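You operate a simulated robot arm through the tools that you are given. There is no shell and no other tool. Be economical: measure what you need, move in short steps, check, and stop when the job is done.

Carry out the task below with a simulated two-armed robot. There is one attempt and no reset: what you move stays moved.

## Task
Pile the four other cartons of carton 92's customer in the ring bay, biggest lowest.
Fine: none juts more than a finger's width past the one below; the rest stay.

The check looks at the end state, three seconds after you hand in, the way a careful person would. Anything else that was tipped, shoved, dropped, spilled or broken makes it a failure.

## Robot
Two 7-joint arms with fingered hands on one trunk, on a base that drives. Base frame: it is fixed to the floor where the robot stands at the start and does not move with it; the origin is under the middle of the robot, x ahead of it, y to its left, z up; the surface under the hand at the start is at about z = 62. Lengths are in cm, angles in rad, forces in N, time in s.
The left shoulder is at the start at [6, 17.7, 75], the right one opposite. Payload 4 kg a hand.
Tool frame (each hand has its own): the origin (TCP) lies between the finger pads and is the grasp point; the fingertips stand 3.7 cm ahead of it; z points along the fingers, y is the line along which they close. Largest opening 12.4 cm; the body of the gripper starts 4.3 cm behind the TCP. The gripper is a hand of 3 fingers: y runs from the thumb to the fingers, the wrist lies at [-1.5, -10.8, -20.2] in the tool frame, and closing takes about 1.5 s.
Orientation is that of the tool frame in the base frame, as a unit quaternion [x, y, z, w]. With the fingers straight down and the wrist toward the robot, the tool's x, y and z point along [0, 1, 0], [1, 0, 0] and [0, 0, -1] of the base frame.

## Interface
- The arms move only by the tool jog_arm. It takes "left_motion", "right_motion" or both (then of equal length, played together; a hand with none holds still); each is a list of rows, each an object of numbers (a shift or turn left out is 0, a gripper value left out holds the last): "tx", "ty", "tz": the shift along the tool's x, y, z in units of 400 mm (1.0 is 400 mm); "wx", "wy", "wz": the turn, a rotation vector about the tool's x, y, z in units of 180 degrees (1.0 is 180 degrees). In form: [{"tx": .., "ty": .., "tz": .., "wx": .., "wy": .., "wz": ..}, ...]. A call has 1 to 10 rows; each row is the pose to reach, as a shift and turn from the pose commanded when the call began, along the tool's axes at that moment. "left_grip" and "right_grip" are, for a hand that has rows, the finger opening in cm, from 0 to 12.4, set as the call begins (left out, the last holds). A call with a number of a shift or a turn outside -1 to 1 is refused whole. Rows are played at 5 a second. More than 5 cm and 0.15 rad between two rows, or a gripper value outside its range, and nothing of the call is played. Where a pose cannot be reached the arm comes as near as it can. A force on the tool above 40 N (or 10 N above the force at the start of the call, whichever is more), or a blocked arm, ends the call early, and 0.2 s more pass. The fingers move at their own pace (about 7.2 cm/s each) and stop on an object; they squeeze with about 31 N. The grip force told is the motor's: it shows also when the fingers shut on nothing. Time passes only in rows, and 0.2 s behind the last, so rows that repeat a pose let the fingers close. The reply holds the time, the measured pose of the TCP, the force on the tool along the base axes, the opening and the grip force, in the units named above and with some noise, with the torque about the TCP (base axes, N m) and any sound that the robot's microphone picked up.
- Cameras (640 x 400 px; columns grow to the right, rows downward): "scene" is now at [-1.21, -7.05, 138.45]; the picture's right is [-0.97, -0.23, 0.00], its down [-0.18, 0.79, -0.58] and it looks along [0.13, -0.57, -0.81] (base axes); focal length 214 px, centre (320, 200). "left" rides on the left gripper at [-6.4, -7.6, -13.7] in its tool frame; the picture's right is [-0.84, -0.26, 0.48], its down [0.48, -0.76, 0.43] and it looks along [0.26, 0.60, 0.76] (tool axes); focal length 256 px, centre (320, 200). "right" rides on the right gripper at [6.4, -7.6, -13.7] in its tool frame; the picture's right is [-0.84, 0.26, -0.48], its down [-0.48, -0.76, 0.43] and it looks along [-0.26, 0.60, 0.76] (tool axes); focal length 256 px, centre (320, 200). There is no depth. A picture from a camera that has moved, and an enlarged one, comes with that camera's place and axes in the base frame and with its lens.
- capture(camera): a new picture of that camera. No time passes.
- raise_lower(by): slides the trunk up (or, below 0, down) by that many cm; the arms and the scene camera ride with it, the base frame stays. It gives what a move gives, with no picture.
- steer(legs): drives the robot by 1 to 6 legs, each [ahead, left, turn to the left] in cm, cm and rad, along the robot's own axes; the way and the turn of a leg run together, so that a leg with both is an arc; at most 150 cm and 3.142 rad a leg. The arms and the cameras ride along, it lands a little off, and it stops where it bumps. It gives what a move gives.
- set_fingers(index, middle, thumb_bend, thumb_turn, hand): sets how far each is bent, from 0 (flat) to 100 (curled in); at 30 the hand is open as for a grip, at 70 the pads meet at the TCP. One left out holds its place. A second passes; each finger stops where it meets its share of the squeeze, and holds until it gets a number again. A gripper value or a shape takes the hand back. It gives what a move gives, with no picture; readings hold the bend of each and the force on the fingers (four entries, about 0 where the hand has none), thumb and palm. thumb_turn goes from beside the hand (0) to across from the fingers (100), as for a grip.
- grasp_type(shape, hand): the hand has 3 fingers and takes this shape, open, in about a second: jaw (thumb against the fingers, like two jaws); tri (thumb and two fingers); tip (a fingertip pinch); poke (one finger out to press); point (the index stretched); flat (the hand flat); cup (the hand cupped); fist (a fist). The gripper value then closes the fingers along that shape, each until it touches; the sizes above hold for jaw. It gives what a move gives, with no picture.
- head_to(pan, tilt): turns the head with the scene camera to pan (to the left, within 1.501 rad either way) and tilt (down, from -0.506 to 1.204), counted from straight ahead of the robot. It gives what a move gives.
- zoom(camera, box): a new picture of the part [left, top, right, bottom] of that camera's present view, enlarged. No time passes.
- finish_job(): hands the job in; it is judged then, once.

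Go step by step. Nothing tells you exact positions but the pictures and the camera data: compare them with the known pose of the tool, close in by small moves and look again before you grip or let go. The budget is 120 turns and 88 pictures, counting those below and the enlarged ones. Unless the task says otherwise, let go and move clear before handing in, and close with one line.

The tools are called as a command line: name --argument value ..., lists and objects as JSON in quotes. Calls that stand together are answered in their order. jog_arm: Moves the arms, as the interface text tells. Its arguments: {"type":"object","properties":{"left_motion":{"type":"array","items":{"type":"object","properties":{"tx":{"type":"number"},"ty":{"type":"number"},"tz":{"type":"number"},"wx":{"type":"number"},"wy":{"type":"number"},"wz":{"type":"number"}}}},"left_grip":{"type":"number"},"right_motion":{"type":"array","items":{"type":"object","properties":{"tx":{"type":"number"},"ty":{"type":"number"},"tz":{"type":"number"},"wx":{"type":"number"},"wy":{"type":"number"},"wz":{"type":"number"}}}},"right_grip":{"type":"number"}},"required":[]} The other tools are called the same way: raise_lower (by) slides the trunk up or down; grasp_type (shape, hand) gives the hand a shape; set_fingers (index, middle, thumb_bend, thumb_turn, hand) moves the fingers one by one; steer (legs) drives the base; head_to (pan, tilt) turns the head that bears the scene camera; capture (camera) takes a picture; zoom (camera, box) takes an enlarged picture of a part of a camera's view; finish_job () hands the job in.

At the start:

```text
time_s: 0.0
left_position: [61.24, -7.57, 126.05]
left_tool_rot: [0.707, 0.707, -0.001, 0.0]
left_contact_force: [-0.4, -0.3, -0.2]
left_moment: [0.04, 0.04, 0.0]
left_gripper_width: 12.35
left_grasp_force: 0.0
left_shape: jaw
left_bend: [30.0, 30.0, 30.0, 98.0]
left_finger forces: [0.0, 0.1, 0.0, 0.0, 0.0, 0.1]
right_position: [48.63, -53.16, 127.84]
right_tool_rot: [0.707, 0.707, -0.001, 0.001]
right_contact_force: [-0.3, 0.1, 0.0]
right_moment: [-0.05, 0.0, 0.0]
right_gripper_width: 12.38
right_grasp_force: 0.1
right_shape: jaw
right_bend: [30.0, 30.0, 30.0, 98.0]
right_finger forces: [0.0, 0.1, 0.0, 0.1, 0.0, 0.0]
trunk travel left (down, up): [-27.5, 31.5]
robot x, y, heading: [-0.05, -0.1, -0.0]
head pan, tilt: [-1.344, 0.946]
```

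scene: 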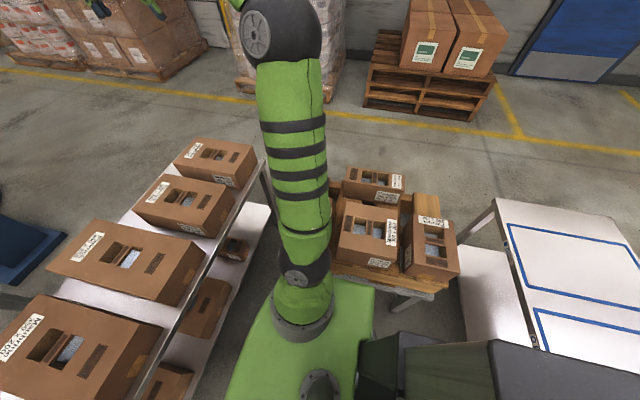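
right: 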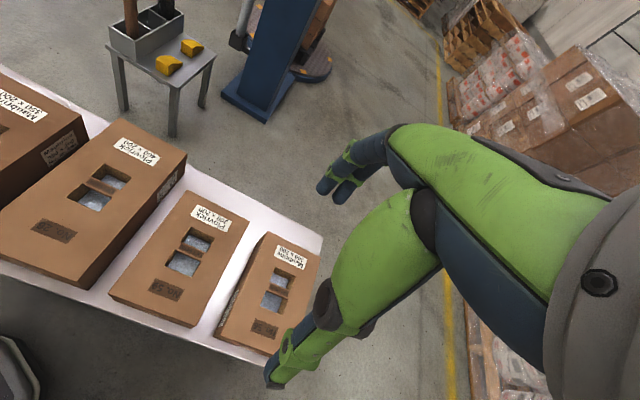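
left: 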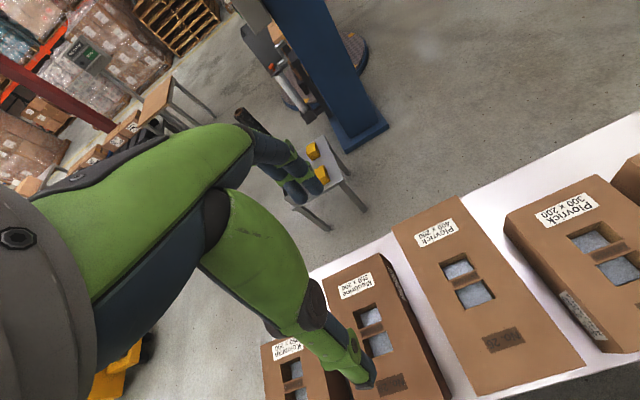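

I see a long table with labelled cartons ahead, and more cartons to the right and behind. I'll look around with the head first.

head_to --pan 0 --tilt 0.7

capture --camera "scene"

head_to --pan 1.2 --tilt 0.7

capture --camera "scene"

head_to --pan -1.45 --tilt 0.6

capture --camera "scene"

```text
time_s: 1.5
left_position: [61.23, -7.6, 126.04]
left_tool_rot: [0.707, 0.707, -0.001, 0.0]
left_contact_force: [-0.6, 0.2, -0.4]
left_moment: [0.02, -0.04, 0.01]
left_gripper_width: 12.36
left_grasp_force: 0.1
left_shape: jaw
left_bend: [30.0, 30.0, 30.0, 98.0]
left_finger forces: [0.0, 0.1, 0.0, 0.0, 0.0, 0.0]
right_position: [48.78, -53.22, 127.87]
right_tool_rot: [0.707, 0.707, 0.0, 0.0]
right_contact_force: [-0.4, 0.1, 0.4]
right_moment: [0.03, 0.02, 0.0]
right_gripper_width: 12.37
right_grasp_force: 0.1
right_shape: jaw
right_bend: [30.0, 30.0, 30.0, 98.0]
right_finger forces: [0.0, 0.0, 0.0, 0.0, 0.0, 0.0]
trunk travel left (down, up): [-27.5, 31.5]
robot x, y, heading: [0.02, -0.39, -0.009]
head pan, tilt: [0.0, 0.7]
```

```text
84 pictures are left
camera scene: at [5.64, 0.04, 140.4], right [0.0, -1.0, 0.0], down [-0.64, 0.0, -0.76], along [0.76, 0.0, -0.64], focal length 214 px, centre (320, 200)
```

scene: 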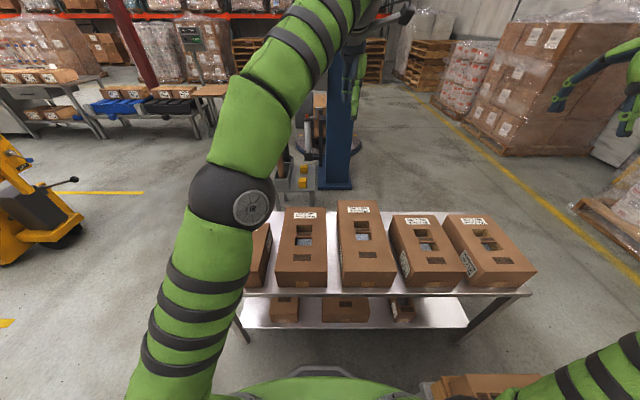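

```text
time_s: 2.9
left_position: [61.27, -7.51, 126.16]
left_tool_rot: [0.707, 0.707, 0.0, 0.001]
left_contact_force: [-0.2, -0.3, -0.4]
left_moment: [-0.01, 0.01, 0.05]
left_gripper_width: 12.37
left_grasp_force: 0.0
left_shape: jaw
left_bend: [30.0, 30.0, 30.0, 98.0]
left_finger forces: [0.1, 0.0, 0.0, 0.1, 0.1, 0.0]
right_position: [48.62, -53.11, 127.7]
right_tool_rot: [0.708, 0.707, -0.001, 0.0]
right_contact_force: [0.1, -0.8, 0.1]
right_moment: [0.0, -0.01, 0.0]
right_gripper_width: 12.38
right_grasp_force: 0.0
right_shape: jaw
right_bend: [30.0, 30.0, 30.0, 98.0]
right_finger forces: [0.0, 0.0, 0.0, 0.0, 0.0, 0.0]
trunk travel left (down, up): [-27.5, 31.5]
robot x, y, heading: [-0.34, -0.14, 0.002]
head pan, tilt: [1.201, 0.7]
```

```text
83 pictures are left
camera scene: at [0.22, 7.97, 140.41], right [0.93, -0.36, 0.0], down [-0.23, -0.6, -0.76], along [0.28, 0.71, -0.64], focal length 214 px, centre (320, 200)
```

scene: 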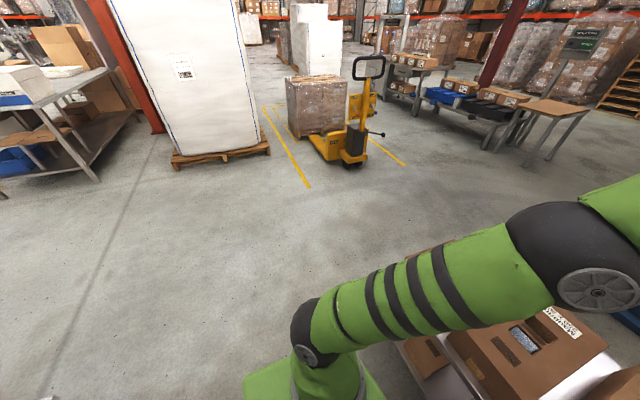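

```text
time_s: 5.3
left_position: [61.26, -7.67, 126.08]
left_tool_rot: [0.707, 0.708, 0.0, 0.0]
left_contact_force: [-0.2, -0.8, 0.0]
left_moment: [0.01, 0.0, -0.01]
left_gripper_width: 12.37
left_grasp_force: 0.1
left_shape: jaw
left_bend: [30.0, 30.0, 30.0, 98.0]
left_finger forces: [0.0, 0.0, 0.0, 0.0, 0.0, 0.0]
right_position: [48.65, -53.31, 127.74]
right_tool_rot: [0.707, 0.707, 0.0, 0.0]
right_contact_force: [0.0, 0.0, -0.4]
right_moment: [-0.03, 0.01, 0.06]
right_gripper_width: 12.35
right_grasp_force: 0.1
right_shape: jaw
right_bend: [30.0, 30.0, 30.0, 98.0]
right_finger forces: [0.0, 0.0, 0.0, 0.0, 0.0, 0.0]
trunk travel left (down, up): [-27.5, 31.5]
robot x, y, heading: [-0.3, 0.08, 0.001]
head pan, tilt: [-1.45, 0.6]
```

```text
82 pictures are left
camera scene: at [-1.79, -8.73, 141.27], right [-0.99, -0.12, 0.0], down [-0.07, 0.56, -0.82], along [0.1, -0.82, -0.57], focal length 214 px, centre (320, 200)
```

scene: 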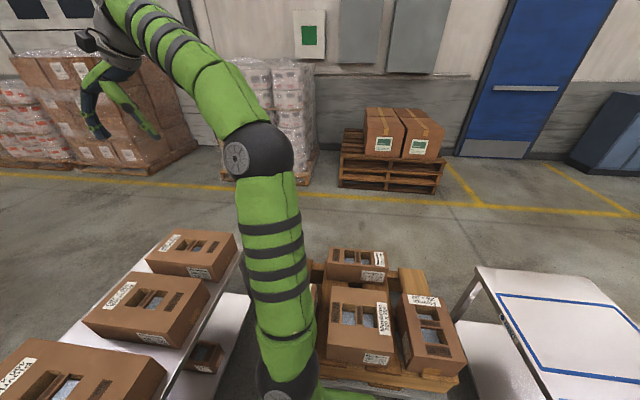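

The blue-outlined bays are on the table to the right rear. I'll zoom to read labels and look for the ring mark.

zoom --camera "left" --box '[260, 160, 640, 400]'

zoom --camera "right" --box '[0, 60, 330, 370]'

zoom --camera "scene" --box '[300, 230, 480, 390]'

head_to --pan -1.5 --tilt 1.1

capture --camera "scene"

```text
1.67 times, centred on (450, 280) of left
camera zoom: at [53.67, -13.97, 139.74], right [-0.26, -0.84, -0.48], down [-0.76, 0.48, -0.43], along [0.6, 0.26, -0.76], focal length 427 px, centre (103, 67)
```

zoom: 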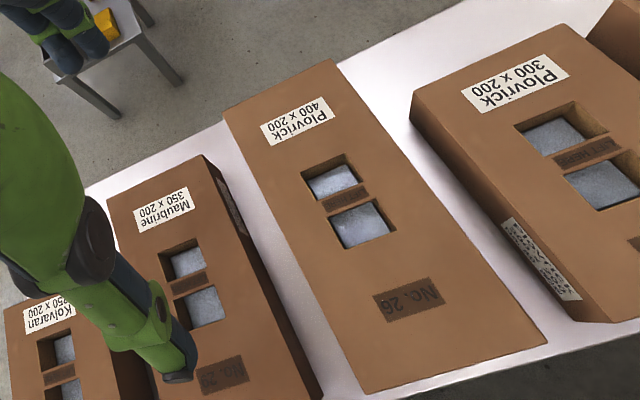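

```text
1.29 times, centred on (165, 215) of right
camera zoom: at [41.11, -46.75, 141.44], right [0.26, -0.84, 0.48], down [-0.76, -0.48, -0.43], along [0.6, -0.26, -0.76], focal length 330 px, centre (520, 181)
```

zoom: 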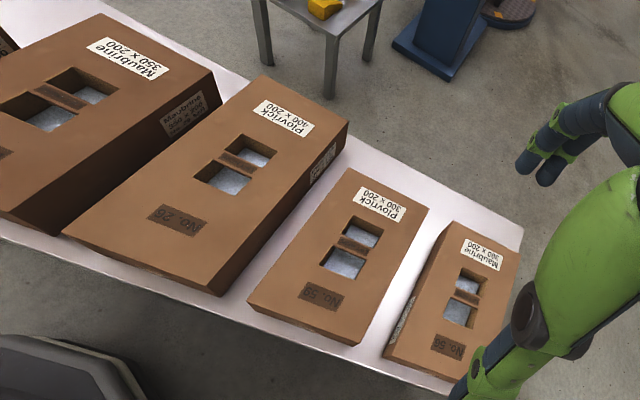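

```text
2.50 times, centred on (390, 310) of scene
camera zoom: at [-1.79, -8.73, 141.27], right [-0.99, -0.12, 0.0], down [-0.07, 0.56, -0.82], along [0.1, -0.82, -0.57], focal length 536 px, centre (145, -75)
```

zoom: 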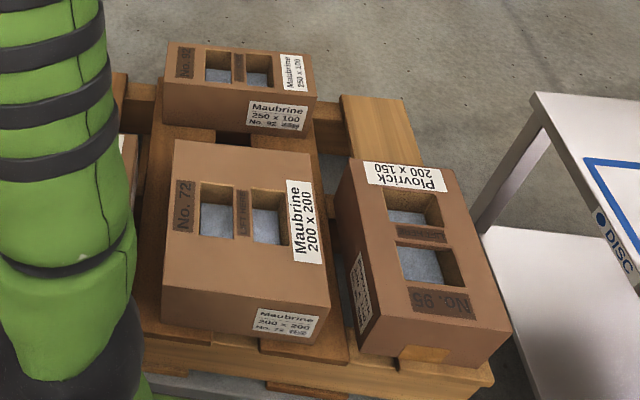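

```text
time_s: 6.2
left_position: [61.38, -7.52, 126.23]
left_tool_rot: [0.707, 0.707, 0.0, 0.0]
left_contact_force: [-0.1, -0.4, 0.5]
left_moment: [0.0, 0.02, 0.01]
left_gripper_width: 12.36
left_grasp_force: 0.1
left_shape: jaw
left_bend: [30.0, 30.0, 30.0, 98.0]
left_finger forces: [0.0, 0.0, 0.0, 0.0, 0.1, 0.0]
right_position: [48.66, -53.18, 127.84]
right_tool_rot: [0.707, 0.707, 0.0, 0.0]
right_contact_force: [-0.1, 0.3, 0.0]
right_moment: [-0.01, 0.01, -0.01]
right_gripper_width: 12.35
right_grasp_force: 0.0
right_shape: jaw
right_bend: [30.0, 30.0, 30.0, 98.0]
right_finger forces: [0.0, 0.0, 0.0, 0.1, 0.0, 0.1]
trunk travel left (down, up): [-27.5, 31.5]
robot x, y, heading: [0.23, 0.04, 0.0]
head pan, tilt: [-1.499, 1.1]
```

```text
78 pictures are left
camera scene: at [-2.4, -6.25, 137.41], right [-1.0, -0.07, 0.0], down [-0.06, 0.89, -0.45], along [0.03, -0.45, -0.89], focal length 214 px, centre (320, 200)
```

scene: 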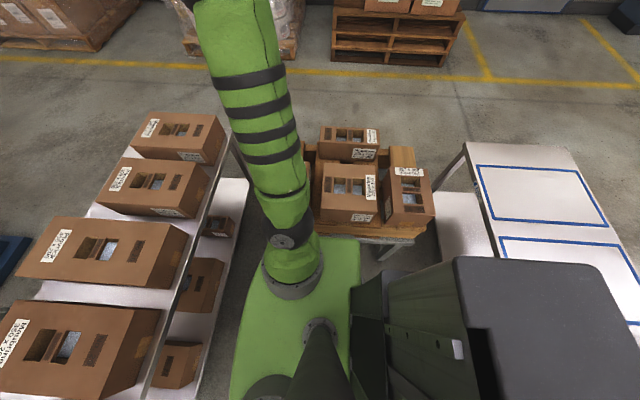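

Carton 92 (Maubrine) is on the pallet to the right, and the bays are behind that. I'll rotate in place in two halves toward the pallet and look with all cameras.

steer --legs '[[0, 0, -0.8]]'

head_to --pan -1.3 --tilt 0.8

capture --camera "scene"

capture --camera "right"

```text
time_s: 8.7
left_position: [37.51, -49.13, 126.13]
left_tool_rot: [0.925, 0.379, 0.0, -0.001]
left_contact_force: [-0.1, 0.9, 1.2]
left_moment: [0.04, 0.03, -0.03]
left_gripper_width: 12.37
left_grasp_force: 0.0
left_shape: jaw
left_bend: [30.0, 30.0, 30.0, 98.0]
left_finger forces: [0.0, 0.1, 0.1, 0.1, 0.0, 0.0]
right_position: [-3.76, -72.01, 127.84]
right_tool_rot: [0.926, 0.379, 0.0, 0.0]
right_contact_force: [0.3, 0.1, 0.0]
right_moment: [0.01, 0.02, -0.01]
right_gripper_width: 12.38
right_grasp_force: 0.1
right_shape: jaw
right_bend: [30.0, 30.0, 30.0, 98.0]
right_finger forces: [0.0, 0.0, 0.0, 0.0, 0.1, 0.0]
trunk travel left (down, up): [-27.5, 31.5]
robot x, y, heading: [-0.0, -0.27, -0.796]
head pan, tilt: [-1.499, 1.1]
```

```text
time_s: 9.5
left_position: [37.47, -49.07, 126.06]
left_tool_rot: [0.925, 0.379, 0.0, -0.001]
left_contact_force: [-0.3, 0.4, 0.2]
left_moment: [0.02, 0.02, 0.0]
left_gripper_width: 12.36
left_grasp_force: 0.0
left_shape: jaw
left_bend: [30.0, 30.0, 30.0, 98.0]
left_finger forces: [0.0, 0.0, 0.1, 0.1, 0.0, 0.1]
right_position: [-3.72, -71.91, 127.84]
right_tool_rot: [0.925, 0.379, 0.0, 0.0]
right_contact_force: [0.5, -0.1, 1.0]
right_moment: [0.01, 0.01, 0.02]
right_gripper_width: 12.37
right_grasp_force: 0.0
right_shape: jaw
right_bend: [30.0, 30.0, 30.0, 98.0]
right_finger forces: [0.0, 0.0, 0.0, 0.0, 0.1, 0.0]
trunk travel left (down, up): [-27.5, 31.5]
robot x, y, heading: [-0.08, 0.05, -0.794]
head pan, tilt: [-1.3, 0.799]
```

```text
77 pictures are left
camera scene: at [-6.01, -4.8, 139.57], right [-0.87, 0.5, 0.0], down [0.36, 0.62, -0.7], along [-0.35, -0.6, -0.72], focal length 214 px, centre (320, 200)
```

scene: 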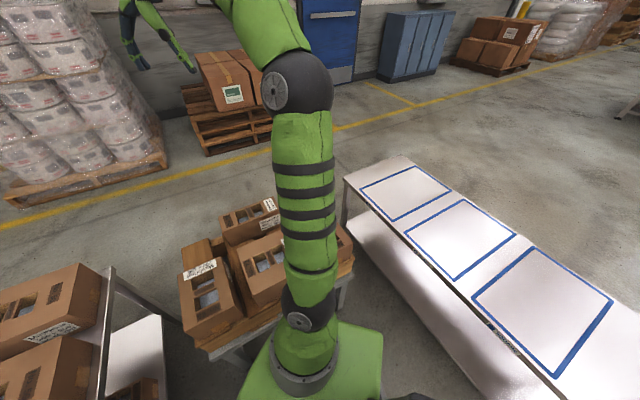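

```text
76 pictures are left
camera right: at [-4.52, -62.07, 141.43], right [-0.42, -0.77, 0.48], down [-0.88, 0.2, -0.43], along [0.24, -0.6, -0.76], focal length 256 px, centre (320, 200)
```

right: 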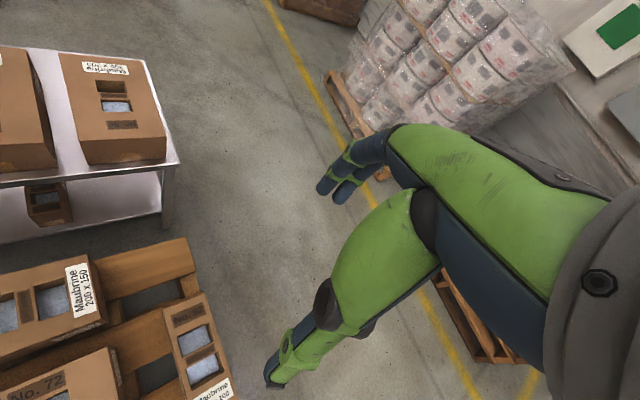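

A fourth Maubrine (200 x 150) is on the pallet too. I'll rotate on to see the pallet and bay labels.

zoom --camera "scene" --box '[340, 150, 640, 400]'

zoom --camera "right" --box '[0, 40, 260, 400]'

steer --legs '[[0, 0, -1.0]]'

head_to --pan 0.1 --tilt 0.9

capture --camera "scene"

capture --camera "left"

```text
1.60 times, centred on (490, 275) of scene
camera zoom: at [-6.01, -4.8, 139.57], right [-0.87, 0.5, 0.0], down [0.36, 0.62, -0.7], along [-0.35, -0.6, -0.72], focal length 343 px, centre (48, 80)
```

zoom: 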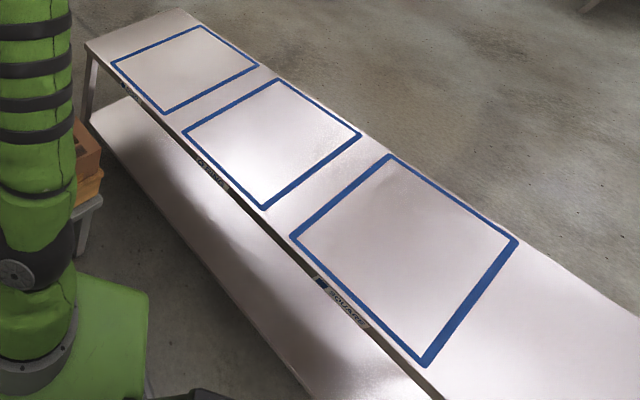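

```text
1.11 times, centred on (130, 220) of right
camera zoom: at [-4.52, -62.07, 141.43], right [-0.42, -0.77, 0.48], down [-0.88, 0.2, -0.43], along [0.24, -0.6, -0.76], focal length 284 px, centre (531, 178)
```

zoom: 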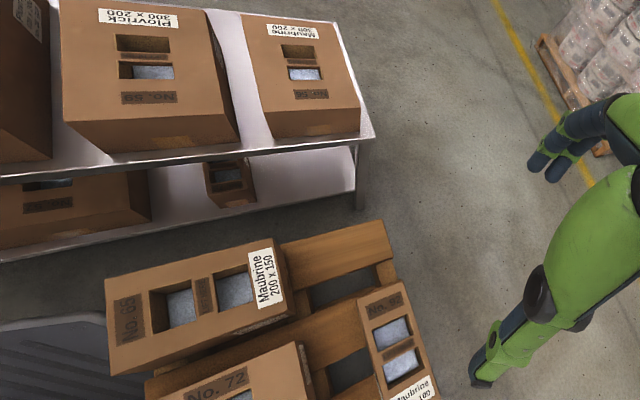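

```text
time_s: 12.4
left_position: [-20.22, -58.3, 126.18]
left_tool_rot: [0.994, -0.105, 0.0, 0.0]
left_contact_force: [0.6, -0.2, 0.4]
left_moment: [0.02, -0.01, 0.02]
left_gripper_width: 12.4
left_grasp_force: 0.0
left_shape: jaw
left_bend: [30.0, 30.0, 30.0, 98.0]
left_finger forces: [0.0, 0.0, 0.1, 0.1, 0.1, 0.1]
right_position: [-62.19, -36.44, 127.85]
right_tool_rot: [0.994, -0.105, 0.0, 0.001]
right_contact_force: [0.0, -0.1, 0.5]
right_moment: [0.02, -0.02, 0.01]
right_gripper_width: 12.36
right_grasp_force: 0.0
right_shape: jaw
right_bend: [30.0, 30.0, 30.0, 98.0]
right_finger forces: [0.0, 0.0, 0.0, 0.0, 0.0, 0.0]
trunk travel left (down, up): [-27.5, 31.5]
robot x, y, heading: [-0.41, -0.11, -1.782]
head pan, tilt: [-1.3, 0.799]
```

```text
time_s: 13.9
left_position: [-20.28, -58.25, 126.01]
left_tool_rot: [0.994, -0.105, 0.0, -0.001]
left_contact_force: [0.1, 0.1, -0.8]
left_moment: [0.01, 0.02, 0.01]
left_gripper_width: 12.37
left_grasp_force: 0.0
left_shape: jaw
left_bend: [30.0, 30.0, 30.0, 98.0]
left_finger forces: [0.0, 0.1, 0.0, 0.0, 0.1, 0.0]
right_position: [-62.16, -36.48, 127.9]
right_tool_rot: [0.994, -0.105, 0.0, 0.001]
right_contact_force: [-0.3, -0.5, -0.4]
right_moment: [-0.01, -0.02, 0.01]
right_gripper_width: 12.36
right_grasp_force: 0.1
right_shape: jaw
right_bend: [30.0, 30.0, 30.0, 98.0]
right_finger forces: [0.0, 0.0, 0.0, 0.0, 0.1, 0.1]
trunk travel left (down, up): [-27.5, 31.5]
robot x, y, heading: [-0.04, 0.14, -1.785]
head pan, tilt: [0.099, 0.901]
```

```text
73 pictures are left
camera scene: at [-0.1, -4.52, 138.79], right [-0.99, 0.11, 0.0], down [0.09, 0.78, -0.62], along [-0.07, -0.62, -0.78], focal length 214 px, centre (320, 200)
```

scene: 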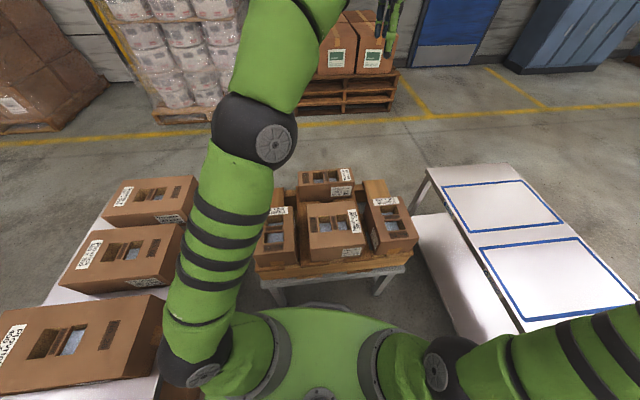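

```text
72 pictures are left
camera left: at [-24.9, -49.54, 139.75], right [-0.77, 0.43, -0.48], down [0.63, 0.64, -0.43], along [0.12, -0.64, -0.76], focal length 256 px, centre (320, 200)
```

left: 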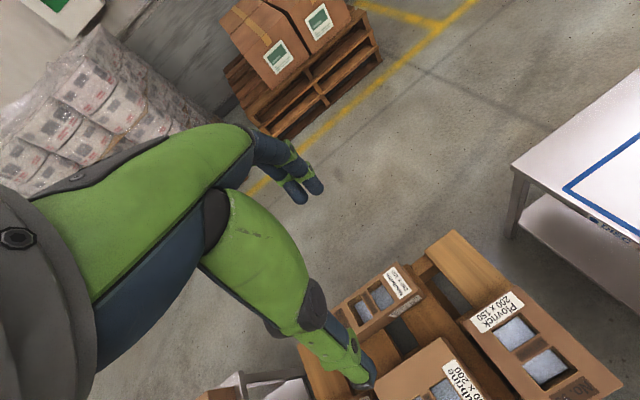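

Bays are DISC (far), a middle one, and SQUARE. I'll turn further to read the middle one.

steer --legs '[[0, 0, -1.0]]'

head_to --pan 0.1 --tilt 0.95

capture --camera "scene"

capture --camera "left"

```text
time_s: 16.9
left_position: [-60.15, -13.75, 126.06]
left_tool_rot: [0.819, -0.574, 0.0, 0.0]
left_contact_force: [0.6, 0.6, 0.1]
left_moment: [-0.01, 0.01, 0.01]
left_gripper_width: 12.36
left_grasp_force: 0.1
left_shape: jaw
left_bend: [30.0, 30.0, 30.0, 98.0]
left_finger forces: [0.0, 0.0, 0.0, 0.1, 0.0, 0.1]
right_position: [-63.87, 33.26, 127.71]
right_tool_rot: [0.818, -0.575, 0.0, 0.0]
right_contact_force: [-0.3, 0.1, -0.7]
right_moment: [-0.01, 0.01, -0.03]
right_gripper_width: 12.4
right_grasp_force: 0.1
right_shape: jaw
right_bend: [30.0, 30.0, 30.0, 98.0]
right_finger forces: [0.0, 0.0, 0.0, 0.0, 0.0, 0.0]
trunk travel left (down, up): [-27.5, 31.5]
robot x, y, heading: [-0.12, -0.09, -2.796]
head pan, tilt: [0.099, 0.901]
```

```text
time_s: 17.5
left_position: [-60.08, -13.77, 126.2]
left_tool_rot: [0.819, -0.573, 0.0, -0.001]
left_contact_force: [-0.4, 0.3, -0.6]
left_moment: [0.02, -0.01, -0.01]
left_gripper_width: 12.39
left_grasp_force: 0.0
left_shape: jaw
left_bend: [30.0, 30.0, 30.0, 98.0]
left_finger forces: [0.0, 0.0, 0.1, 0.0, 0.2, 0.0]
right_position: [-63.84, 33.25, 127.77]
right_tool_rot: [0.819, -0.574, 0.0, -0.001]
right_contact_force: [0.3, -0.2, 0.4]
right_moment: [0.01, 0.03, 0.01]
right_gripper_width: 12.4
right_grasp_force: 0.0
right_shape: jaw
right_bend: [30.0, 30.0, 30.0, 98.0]
right_finger forces: [0.0, 0.1, 0.1, 0.0, 0.0, 0.0]
trunk travel left (down, up): [-27.5, 31.5]
robot x, y, heading: [0.02, 0.11, -2.794]
head pan, tilt: [0.099, 0.949]
```

```text
71 pictures are left
camera scene: at [-3.62, -2.06, 138.43], right [-0.43, 0.9, 0.0], down [0.73, 0.35, -0.58], along [-0.52, -0.25, -0.81], focal length 214 px, centre (320, 200)
```

scene: 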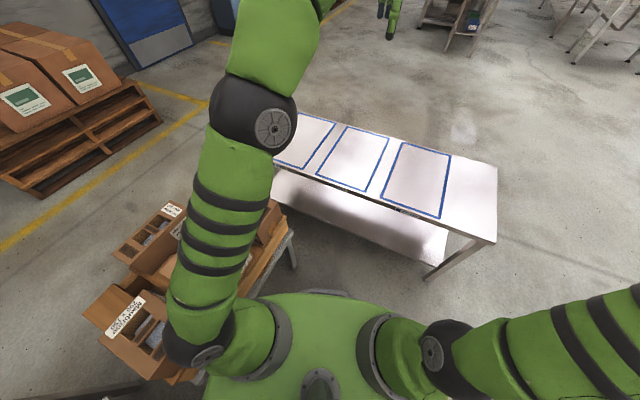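

```text
70 pictures are left
camera left: at [-55.2, -5.18, 139.74], right [-0.04, 0.87, -0.48], down [0.88, -0.19, -0.43], along [-0.47, -0.44, -0.76], focal length 256 px, centre (320, 200)
```

left: 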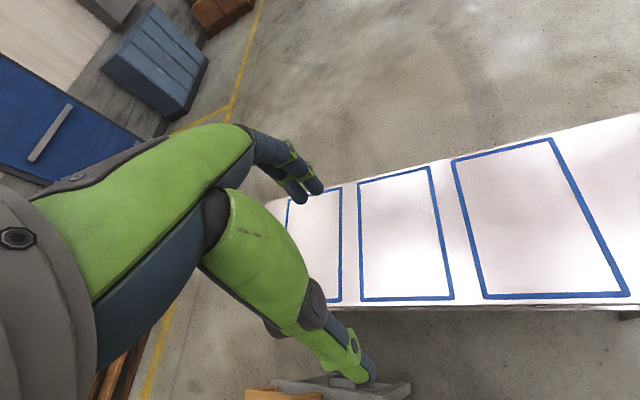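

zoom --camera "scene" --box '[270, 150, 450, 240]'

zoom --camera "left" --box '[340, 260, 640, 340]'

```text
3.56 times, centred on (360, 195) of scene
camera zoom: at [-3.62, -2.06, 138.43], right [-0.43, 0.9, 0.0], down [0.73, 0.35, -0.58], along [-0.52, -0.25, -0.81], focal length 763 px, centre (178, 218)
```

zoom: 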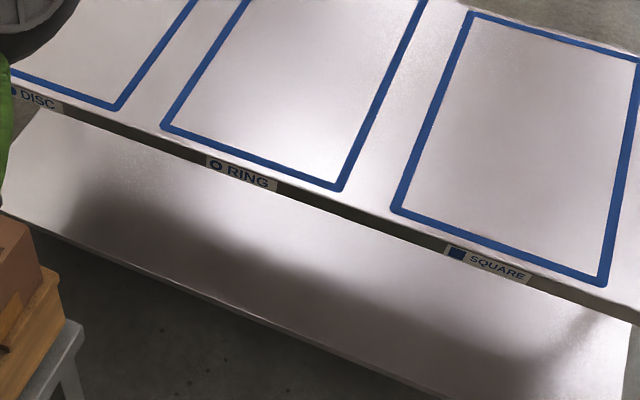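

```text
2.13 times, centred on (490, 300) of left
camera zoom: at [-55.2, -5.18, 139.74], right [-0.04, 0.87, -0.48], down [0.88, -0.19, -0.43], along [-0.47, -0.44, -0.76], focal length 546 px, centre (-43, -13)
```

zoom: 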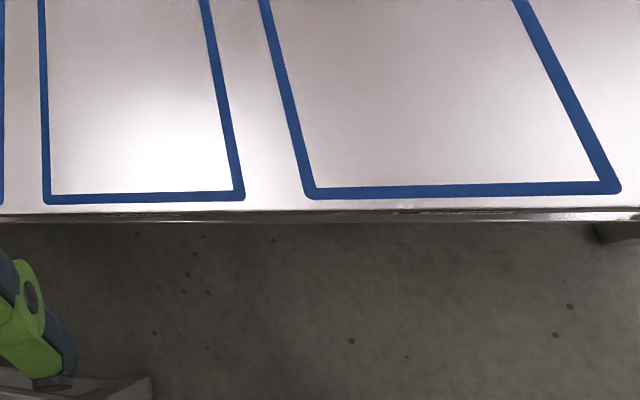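

The middle bay is RING, roughly x −66…−107, y −34…−9 at z≈62. Now back to heading 0 to fetch the biggest Maubrine (350 x 200) first.

steer --legs '[[0, 0, 2.795]]'

jog_arm --left_motion '[{"tx": 0.12}, {"tx": 0.24}, {"tx": 0.36}, {"tx": 0.48}]'

capture --camera "left"

head_to --pan 0.0 --tilt 0.9

capture --camera "scene"

```text
time_s: 24.6
left_position: [61.62, -3.07, 126.09]
left_tool_rot: [0.681, 0.732, 0.0, 0.0]
left_contact_force: [0.0, 0.2, 0.2]
left_moment: [0.0, 0.02, 0.0]
left_gripper_width: 12.35
left_grasp_force: 0.1
left_shape: jaw
left_bend: [30.0, 30.0, 30.0, 98.0]
left_finger forces: [0.0, 0.0, 0.0, 0.0, 0.0, 0.0]
right_position: [52.34, -49.49, 127.71]
right_tool_rot: [0.68, 0.733, -0.001, 0.0]
right_contact_force: [-1.1, -0.1, -0.1]
right_moment: [0.02, -0.02, 0.0]
right_gripper_width: 12.39
right_grasp_force: 0.1
right_shape: jaw
right_bend: [30.0, 30.0, 30.0, 98.0]
right_finger forces: [0.0, 0.1, 0.0, 0.0, 0.0, 0.0]
trunk travel left (down, up): [-27.5, 31.5]
robot x, y, heading: [0.06, -0.09, 0.08]
head pan, tilt: [0.099, 0.949]
```

```text
time_s: 25.6
left_position: [60.32, 16.46, 126.29]
left_tool_rot: [0.681, 0.732, 0.0, 0.0]
left_contact_force: [-0.5, 0.5, 0.0]
left_moment: [-0.01, -0.01, 0.02]
left_gripper_width: 12.35
left_grasp_force: 0.1
left_shape: jaw
left_bend: [30.0, 30.0, 30.0, 98.0]
left_finger forces: [0.1, 0.1, 0.0, 0.0, 0.0, 0.0]
right_position: [52.42, -49.48, 127.83]
right_tool_rot: [0.681, 0.733, 0.0, 0.0]
right_contact_force: [-0.5, 0.3, -1.0]
right_moment: [0.03, -0.02, -0.02]
right_gripper_width: 12.35
right_grasp_force: 0.1
right_shape: jaw
right_bend: [30.0, 30.0, 30.0, 98.0]
right_finger forces: [0.0, 0.1, 0.0, 0.0, 0.1, 0.0]
trunk travel left (down, up): [-27.5, 31.5]
robot x, y, heading: [-0.37, 0.04, 0.075]
head pan, tilt: [0.099, 0.949]
```

```text
67 pictures are left
camera left: at [53.22, 9.51, 139.86], right [-0.2, -0.85, -0.48], down [-0.79, 0.43, -0.44], along [0.58, 0.3, -0.76], focal length 256 px, centre (320, 200)
```

left: 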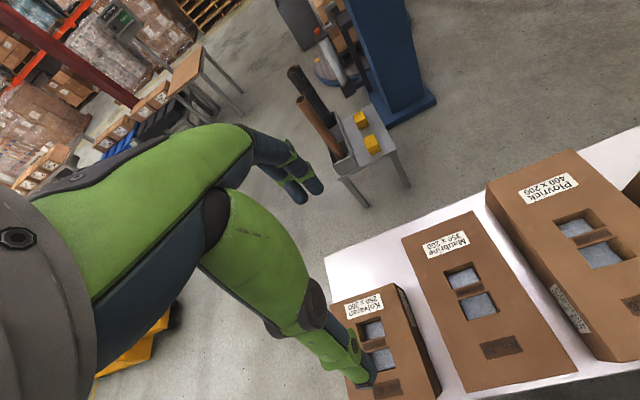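

```text
time_s: 26.3
left_position: [60.24, 16.38, 126.21]
left_tool_rot: [0.681, 0.733, 0.0, 0.0]
left_contact_force: [-0.2, 0.0, -0.8]
left_moment: [-0.02, 0.02, 0.0]
left_gripper_width: 12.36
left_grasp_force: 0.0
left_shape: jaw
left_bend: [30.0, 30.0, 30.0, 98.0]
left_finger forces: [0.1, 0.1, 0.0, 0.1, 0.1, 0.0]
right_position: [52.5, -49.32, 127.82]
right_tool_rot: [0.68, 0.733, 0.0, 0.0]
right_contact_force: [1.3, 0.1, 0.1]
right_moment: [0.01, -0.01, -0.03]
right_gripper_width: 12.38
right_grasp_force: 0.1
right_shape: jaw
right_bend: [30.0, 30.0, 30.0, 98.0]
right_finger forces: [0.0, 0.0, 0.1, 0.1, 0.0, 0.0]
trunk travel left (down, up): [-27.5, 31.5]
robot x, y, heading: [0.02, -0.12, 0.073]
head pan, tilt: [0.0, 0.901]
```

```text
66 pictures are left
camera scene: at [4.67, 0.41, 138.79], right [0.07, -1.0, 0.0], down [-0.78, -0.06, -0.62], along [0.62, 0.05, -0.78], focal length 214 px, centre (320, 200)
```

scene: 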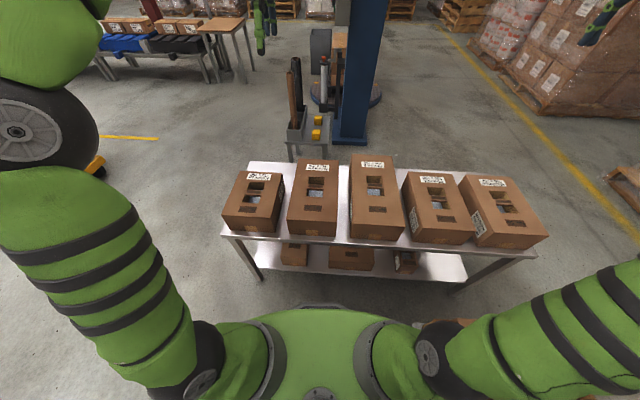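

zoom --camera "left" --box '[390, 200, 590, 400]'

zoom --camera "scene" --box '[210, 140, 420, 270]'

zoom --camera "scene" --box '[390, 150, 560, 270]'

```text
2.00 times, centred on (490, 300) of left
camera zoom: at [53.26, 9.4, 139.85], right [-0.19, -0.85, -0.48], down [-0.79, 0.43, -0.43], along [0.58, 0.3, -0.76], focal length 512 px, centre (-20, 0)
```

zoom: 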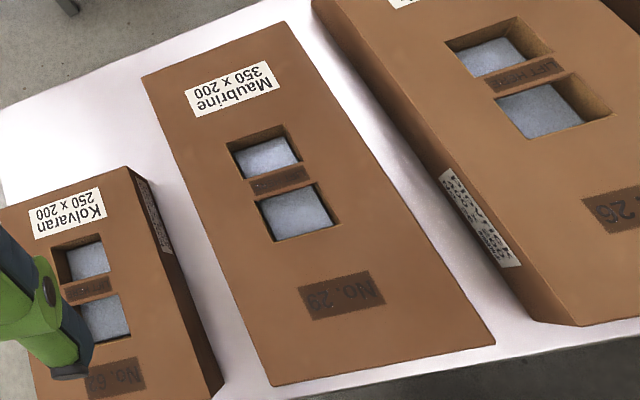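

```text
3.05 times, centred on (315, 205) of scene
camera zoom: at [4.67, 0.41, 138.79], right [0.07, -1.0, 0.0], down [-0.78, -0.06, -0.62], along [0.62, 0.05, -0.78], focal length 654 px, centre (335, 185)
```

zoom: 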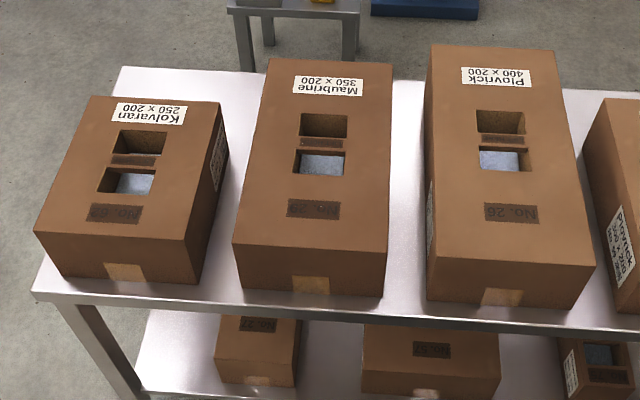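

```text
3.33 times, centred on (475, 210) of scene
camera zoom: at [4.67, 0.41, 138.79], right [0.07, -1.0, 0.0], down [-0.78, -0.06, -0.62], along [0.62, 0.05, -0.78], focal length 715 px, centre (-197, 167)
```

zoom: 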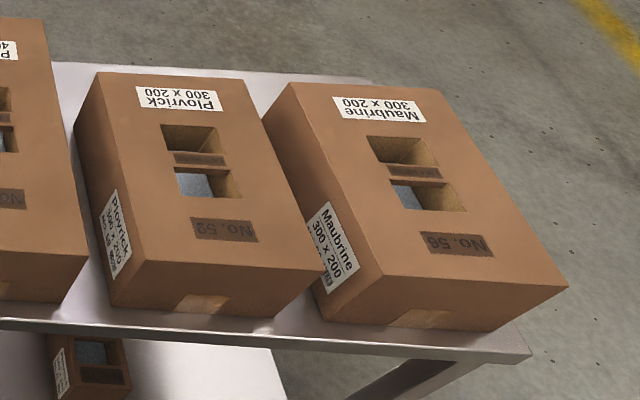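

Carton 29's lift bar (350 x 200) triangulates to about (64.2, 6.9), with its top near z≈73 and the bar about 2.6 cm wide. I'll bring the left hand over it, fingers narrowed to fit the two holes.

jog_arm --left_motion '[{"tx": -0.0305, "ty": 0.01, "tz": 0.106, "wz": 0.003}, {"tx": -0.061, "ty": 0.02, "tz": 0.212, "wz": 0.006}, {"tx": -0.0915, "ty": 0.031, "tz": 0.319, "wz": 0.009}, {"tx": -0.122, "ty": 0.041, "tz": 0.425, "wz": 0.012}, {"tx": -0.1525, "ty": 0.051, "tz": 0.531, "wz": 0.015}, {"tx": -0.183, "ty": 0.061, "tz": 0.637, "wz": 0.018}, {"tx": -0.2135, "ty": 0.072, "tz": 0.744, "wz": 0.021}, {"tx": -0.244, "ty": 0.082, "tz": 0.85, "wz": 0.0236}]' --left_grip 6.5

capture --camera "left"

zoom --camera "scene" --box '[260, 120, 380, 260]'

```text
time_s: 28.1
left_position: [64.3, 6.71, 92.45]
left_tool_rot: [0.707, 0.708, 0.0, 0.001]
left_contact_force: [0.7, -0.6, 0.2]
left_moment: [-0.01, 0.02, 0.0]
left_gripper_width: 6.53
left_grasp_force: 0.1
left_shape: jaw
left_bend: [41.0, 45.0, 55.0, 100.0]
left_finger forces: [0.1, 0.0, 0.0, 0.0, 0.0, 0.1]
right_position: [52.53, -49.42, 127.74]
right_tool_rot: [0.681, 0.733, -0.001, -0.001]
right_contact_force: [0.4, -0.5, 0.3]
right_moment: [0.04, 0.01, 0.0]
right_gripper_width: 12.37
right_grasp_force: 0.1
right_shape: jaw
right_bend: [30.0, 30.0, 30.0, 98.0]
right_finger forces: [0.0, 0.0, 0.0, 0.1, 0.0, 0.1]
trunk travel left (down, up): [-27.5, 31.5]
robot x, y, heading: [-0.36, -0.1, 0.077]
head pan, tilt: [0.0, 0.901]
```

```text
62 pictures are left
camera left: at [56.75, 0.29, 105.88], right [-0.26, -0.84, -0.48], down [-0.76, 0.48, -0.43], along [0.6, 0.25, -0.76], focal length 256 px, centre (320, 200)
```

left: 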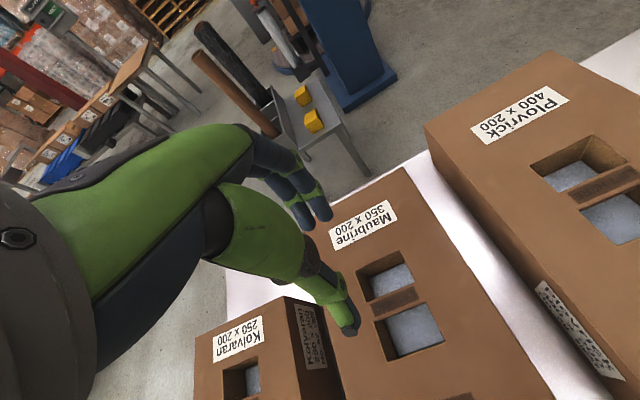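

```text
2.86 times, centred on (320, 190) of scene
camera zoom: at [4.71, 0.37, 138.79], right [0.07, -1.0, 0.0], down [-0.78, -0.06, -0.62], along [0.62, 0.05, -0.78], focal length 613 px, centre (320, 229)
```

zoom: 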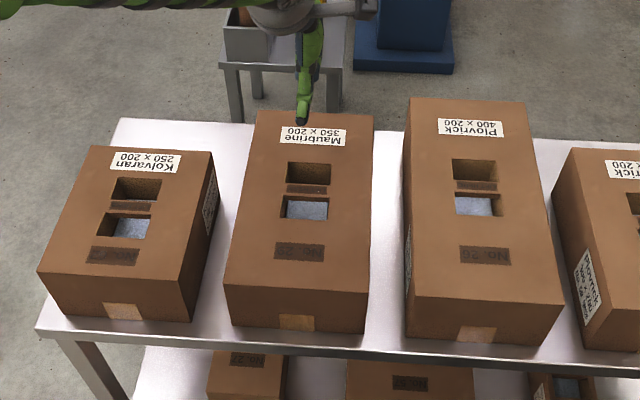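

jog_arm --left_motion '[{"ty": -0.003, "tz": 0.11}, {"ty": -0.006, "tz": 0.22}, {"ty": -0.006, "tz": 0.335}]'

capture --camera "left"

zoom --camera "scene" --box '[260, 120, 380, 260]'

```text
time_s: 28.9
left_position: [64.05, 6.51, 78.81]
left_tool_rot: [0.707, 0.707, 0.0, 0.0]
left_contact_force: [0.9, -0.2, 0.1]
left_moment: [0.01, 0.02, 0.04]
left_gripper_width: 6.56
left_grasp_force: 0.1
left_shape: jaw
left_bend: [41.0, 45.0, 55.0, 100.0]
left_finger forces: [0.0, 0.0, 0.1, 0.0, 0.1, 0.0]
right_position: [52.51, -49.54, 127.69]
right_tool_rot: [0.681, 0.733, 0.0, 0.0]
right_contact_force: [-0.2, -0.7, -0.6]
right_moment: [-0.01, -0.02, -0.01]
right_gripper_width: 12.36
right_grasp_force: 0.1
right_shape: jaw
right_bend: [30.0, 30.0, 30.0, 98.0]
right_finger forces: [0.0, 0.0, 0.1, 0.0, 0.0, 0.0]
trunk travel left (down, up): [-27.5, 31.5]
robot x, y, heading: [0.03, -0.17, 0.074]
head pan, tilt: [0.0, 0.901]
```

```text
60 pictures are left
camera left: at [56.46, 0.12, 92.39], right [-0.26, -0.84, -0.48], down [-0.76, 0.48, -0.44], along [0.6, 0.25, -0.76], focal length 256 px, centre (320, 200)
```

left: 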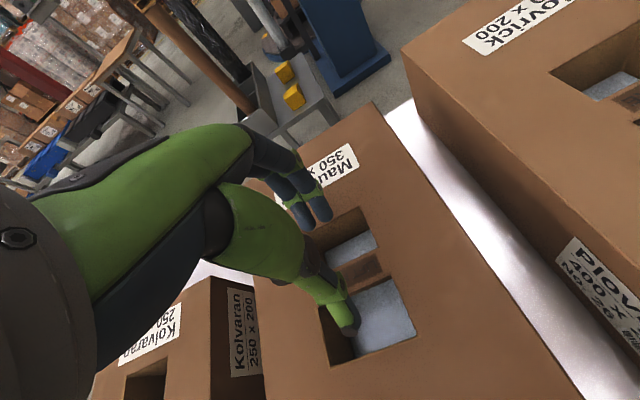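

```text
2.86 times, centred on (320, 190) of scene
camera zoom: at [4.69, 0.37, 138.79], right [0.07, -1.0, 0.0], down [-0.78, -0.06, -0.62], along [0.62, 0.05, -0.78], focal length 613 px, centre (320, 229)
```

zoom: 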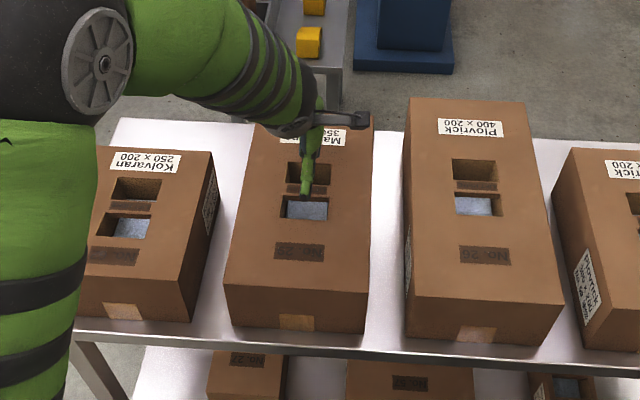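

The fingers line up with the holes on both sides of the bar. I'll lower slowly into them.

jog_arm --left_motion '[{"tz": 0.03}, {"tz": 0.06}, {"tz": 0.09}, {"tz": 0.115}, {"tz": 0.135}]'

capture --camera "left"

```text
time_s: 29.9
left_position: [64.32, 6.3, 75.41]
left_tool_rot: [0.708, 0.706, 0.004, 0.008]
left_contact_force: [-9.5, 2.8, 25.3]
left_moment: [0.24, -0.95, 0.12]
left_gripper_width: 6.17
left_grasp_force: 0.0
left_shape: jaw
left_bend: [43.0, 47.0, 55.0, 100.0]
left_finger forces: [5.0, 22.4, 0.0, 0.0, 0.0, 0.0]
right_position: [52.23, -49.43, 127.85]
right_tool_rot: [0.681, 0.732, 0.0, 0.0]
right_contact_force: [-0.4, 0.6, 0.0]
right_moment: [-0.02, 0.04, -0.01]
right_gripper_width: 12.37
right_grasp_force: 0.0
right_shape: jaw
right_bend: [30.0, 30.0, 30.0, 98.0]
right_finger forces: [0.0, 0.0, 0.0, 0.1, 0.0, 0.1]
trunk travel left (down, up): [-27.5, 31.5]
robot x, y, heading: [-0.23, 0.16, 0.073]
head pan, tilt: [0.0, 0.901]
stopped in row 4 (left hand): the force on the tool passed its limit at 49 N (the readings are from after the stop); the commanded pose is now the measured one
```

```text
58 pictures are left
camera left: at [56.43, 0.14, 89.01], right [-0.25, -0.84, -0.48], down [-0.75, 0.48, -0.45], along [0.61, 0.25, -0.75], focal length 256 px, centre (320, 200)
```

left: 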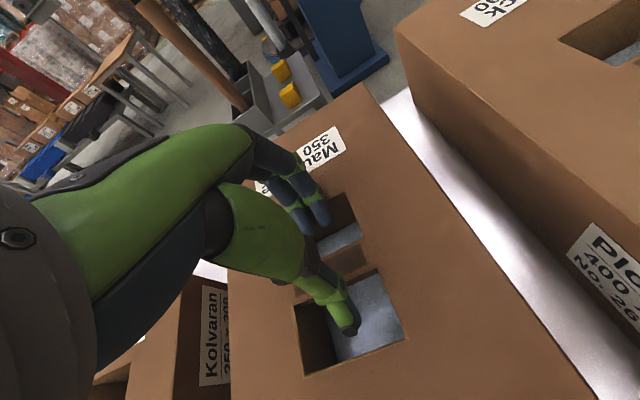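

The outer finger touched the lid at the left edge of the far hole; the hand needs to go about 1.2 cm to −y. I'll lift, shift and retry.

jog_arm --left_motion '[{"tz": -0.05, "wx": 0.0054, "wy": 0.0018}, {"tx": -0.03, "tz": -0.08, "wx": 0.0054, "wy": 0.0018}]' --left_grip 6.5

capture --camera "left"

```text
time_s: 30.5
left_position: [64.42, 5.23, 78.15]
left_tool_rot: [0.708, 0.706, -0.003, -0.002]
left_contact_force: [0.3, 0.2, 0.1]
left_moment: [0.0, 0.01, 0.0]
left_gripper_width: 6.52
left_grasp_force: 0.0
left_shape: jaw
left_bend: [41.0, 45.0, 55.0, 100.0]
left_finger forces: [0.0, 0.0, 0.0, 0.0, 0.0, 0.0]
right_position: [52.37, -49.43, 127.75]
right_tool_rot: [0.68, 0.733, 0.0, -0.001]
right_contact_force: [-0.2, 0.5, 0.1]
right_moment: [0.0, 0.0, 0.03]
right_gripper_width: 12.37
right_grasp_force: 0.1
right_shape: jaw
right_bend: [30.0, 30.0, 30.0, 98.0]
right_finger forces: [0.1, 0.1, 0.0, 0.0, 0.1, 0.0]
trunk travel left (down, up): [-27.5, 31.5]
robot x, y, heading: [0.13, -0.15, 0.076]
head pan, tilt: [0.0, 0.901]
```

```text
57 pictures are left
camera left: at [56.86, -1.18, 91.96], right [-0.26, -0.84, -0.48], down [-0.76, 0.49, -0.43], along [0.59, 0.25, -0.76], focal length 256 px, centre (320, 200)
```

left: 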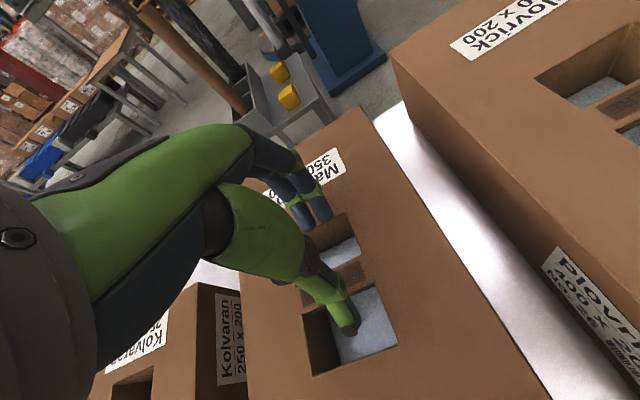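

jog_arm --left_motion '[{"tz": 0.03}, {"tz": 0.06}, {"tz": 0.08}, {"tz": 0.1}, {"tz": 0.12}]'

capture --camera "left"

```text
time_s: 31.4
left_position: [64.39, 5.01, 75.51]
left_tool_rot: [0.709, 0.705, -0.001, 0.006]
left_contact_force: [-9.1, 1.9, 23.2]
left_moment: [0.21, -0.86, 0.12]
left_gripper_width: 6.21
left_grasp_force: 0.1
left_shape: jaw
left_bend: [43.0, 47.0, 55.0, 100.0]
left_finger forces: [4.3, 20.2, 0.1, 0.0, 0.0, 0.0]
right_position: [52.32, -49.34, 127.75]
right_tool_rot: [0.68, 0.733, -0.001, 0.0]
right_contact_force: [1.0, 0.7, 0.1]
right_moment: [0.01, -0.01, -0.03]
right_gripper_width: 12.4
right_grasp_force: 0.1
right_shape: jaw
right_bend: [30.0, 30.0, 30.0, 98.0]
right_finger forces: [0.0, 0.0, 0.0, 0.0, 0.1, 0.0]
trunk travel left (down, up): [-27.5, 31.5]
robot x, y, heading: [-0.09, -0.57, 0.077]
head pan, tilt: [0.0, 0.901]
stopped in row 4 (left hand): the force on the tool passed its limit at 45 N (the readings are from after the stop); the commanded pose is now the measured one
```

```text
56 pictures are left
camera left: at [56.79, -1.2, 89.16], right [-0.26, -0.84, -0.48], down [-0.75, 0.48, -0.45], along [0.61, 0.25, -0.76], focal length 256 px, centre (320, 200)
```

left: 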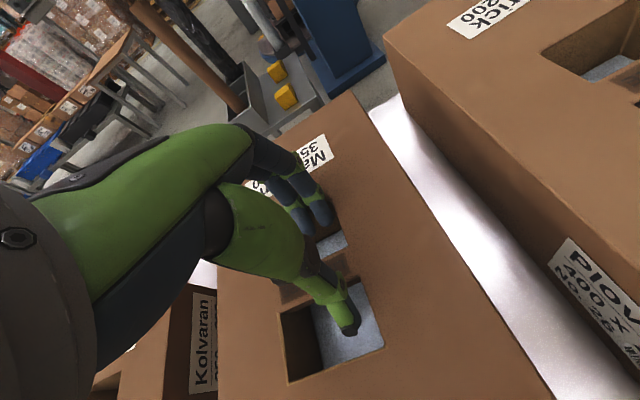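

Contact works out to be 5 cm ahead of the TCP, so the splayed fingers touch the far rim of the hole. I'll lift, recentre y, and narrow the opening.

jog_arm --left_motion '[{"tz": -0.05, "wx": 0.0022, "wy": 0.0031, "wz": -0.0018}, {"tx": 0.028, "ty": -0.008, "tz": -0.08, "wx": 0.0022, "wy": 0.0031, "wz": -0.0018}, {"tx": 0.028, "ty": -0.008, "tz": -0.08, "wx": 0.0022, "wy": 0.0031, "wz": -0.0018}]' --left_grip 4.8

jog_arm --left_motion '[{"tz": 0.03}, {"tz": 0.06}, {"tz": 0.08}, {"tz": 0.1}, {"tz": 0.115}]'

capture --camera "left"

```text
time_s: 32.2
left_position: [64.14, 6.16, 78.47]
left_tool_rot: [0.707, 0.708, 0.0, -0.003]
left_contact_force: [-0.3, 0.5, -0.5]
left_moment: [0.0, 0.02, 0.02]
left_gripper_width: 4.85
left_grasp_force: 0.1
left_shape: jaw
left_bend: [47.0, 50.0, 59.0, 100.0]
left_finger forces: [0.1, 0.0, 0.1, 0.0, 0.1, 0.0]
right_position: [52.48, -49.44, 127.85]
right_tool_rot: [0.68, 0.733, 0.0, -0.001]
right_contact_force: [0.1, -1.0, -1.2]
right_moment: [-0.01, -0.01, 0.02]
right_gripper_width: 12.38
right_grasp_force: 0.0
right_shape: jaw
right_bend: [30.0, 30.0, 30.0, 98.0]
right_finger forces: [0.0, 0.1, 0.0, 0.0, 0.0, 0.1]
trunk travel left (down, up): [-27.5, 31.5]
robot x, y, heading: [0.33, -0.12, 0.076]
head pan, tilt: [0.0, 0.901]
```

```text
time_s: 33.3
left_position: [64.64, 6.12, 75.23]
left_tool_rot: [0.707, 0.707, 0.004, 0.008]
left_contact_force: [-6.6, 2.1, 20.5]
left_moment: [0.27, -0.8, 0.18]
left_gripper_width: 4.83
left_grasp_force: 0.0
left_shape: jaw
left_bend: [47.0, 53.0, 59.0, 100.0]
left_finger forces: [0.1, 22.2, 0.1, 0.1, 1.8, 0.0]
right_position: [52.32, -49.32, 127.79]
right_tool_rot: [0.68, 0.733, 0.001, 0.0]
right_contact_force: [-0.2, -1.1, -0.4]
right_moment: [0.0, 0.03, 0.02]
right_gripper_width: 12.39
right_grasp_force: 0.1
right_shape: jaw
right_bend: [30.0, 30.0, 30.0, 98.0]
right_finger forces: [0.0, 0.0, 0.0, 0.0, 0.0, 0.0]
trunk travel left (down, up): [-27.5, 31.5]
robot x, y, heading: [-0.12, -0.24, 0.077]
head pan, tilt: [0.0, 0.901]
stopped in row 5 (left hand): the force on the tool passed its limit at 45 N (the readings are from after the stop); the commanded pose is now the measured one
```

```text
55 pictures are left
camera left: at [56.81, -0.17, 88.83], right [-0.25, -0.84, -0.48], down [-0.75, 0.48, -0.45], along [0.61, 0.25, -0.75], focal length 256 px, centre (320, 200)
```

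left: 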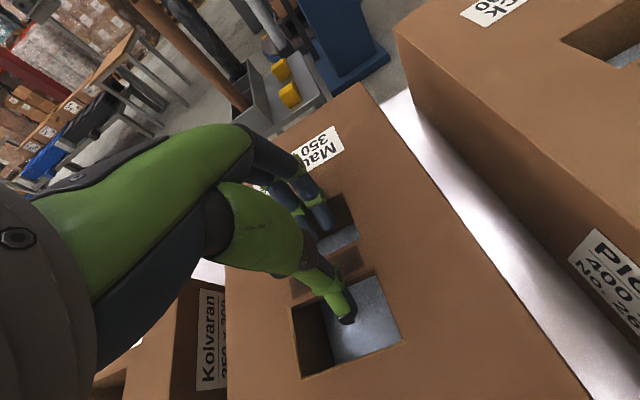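

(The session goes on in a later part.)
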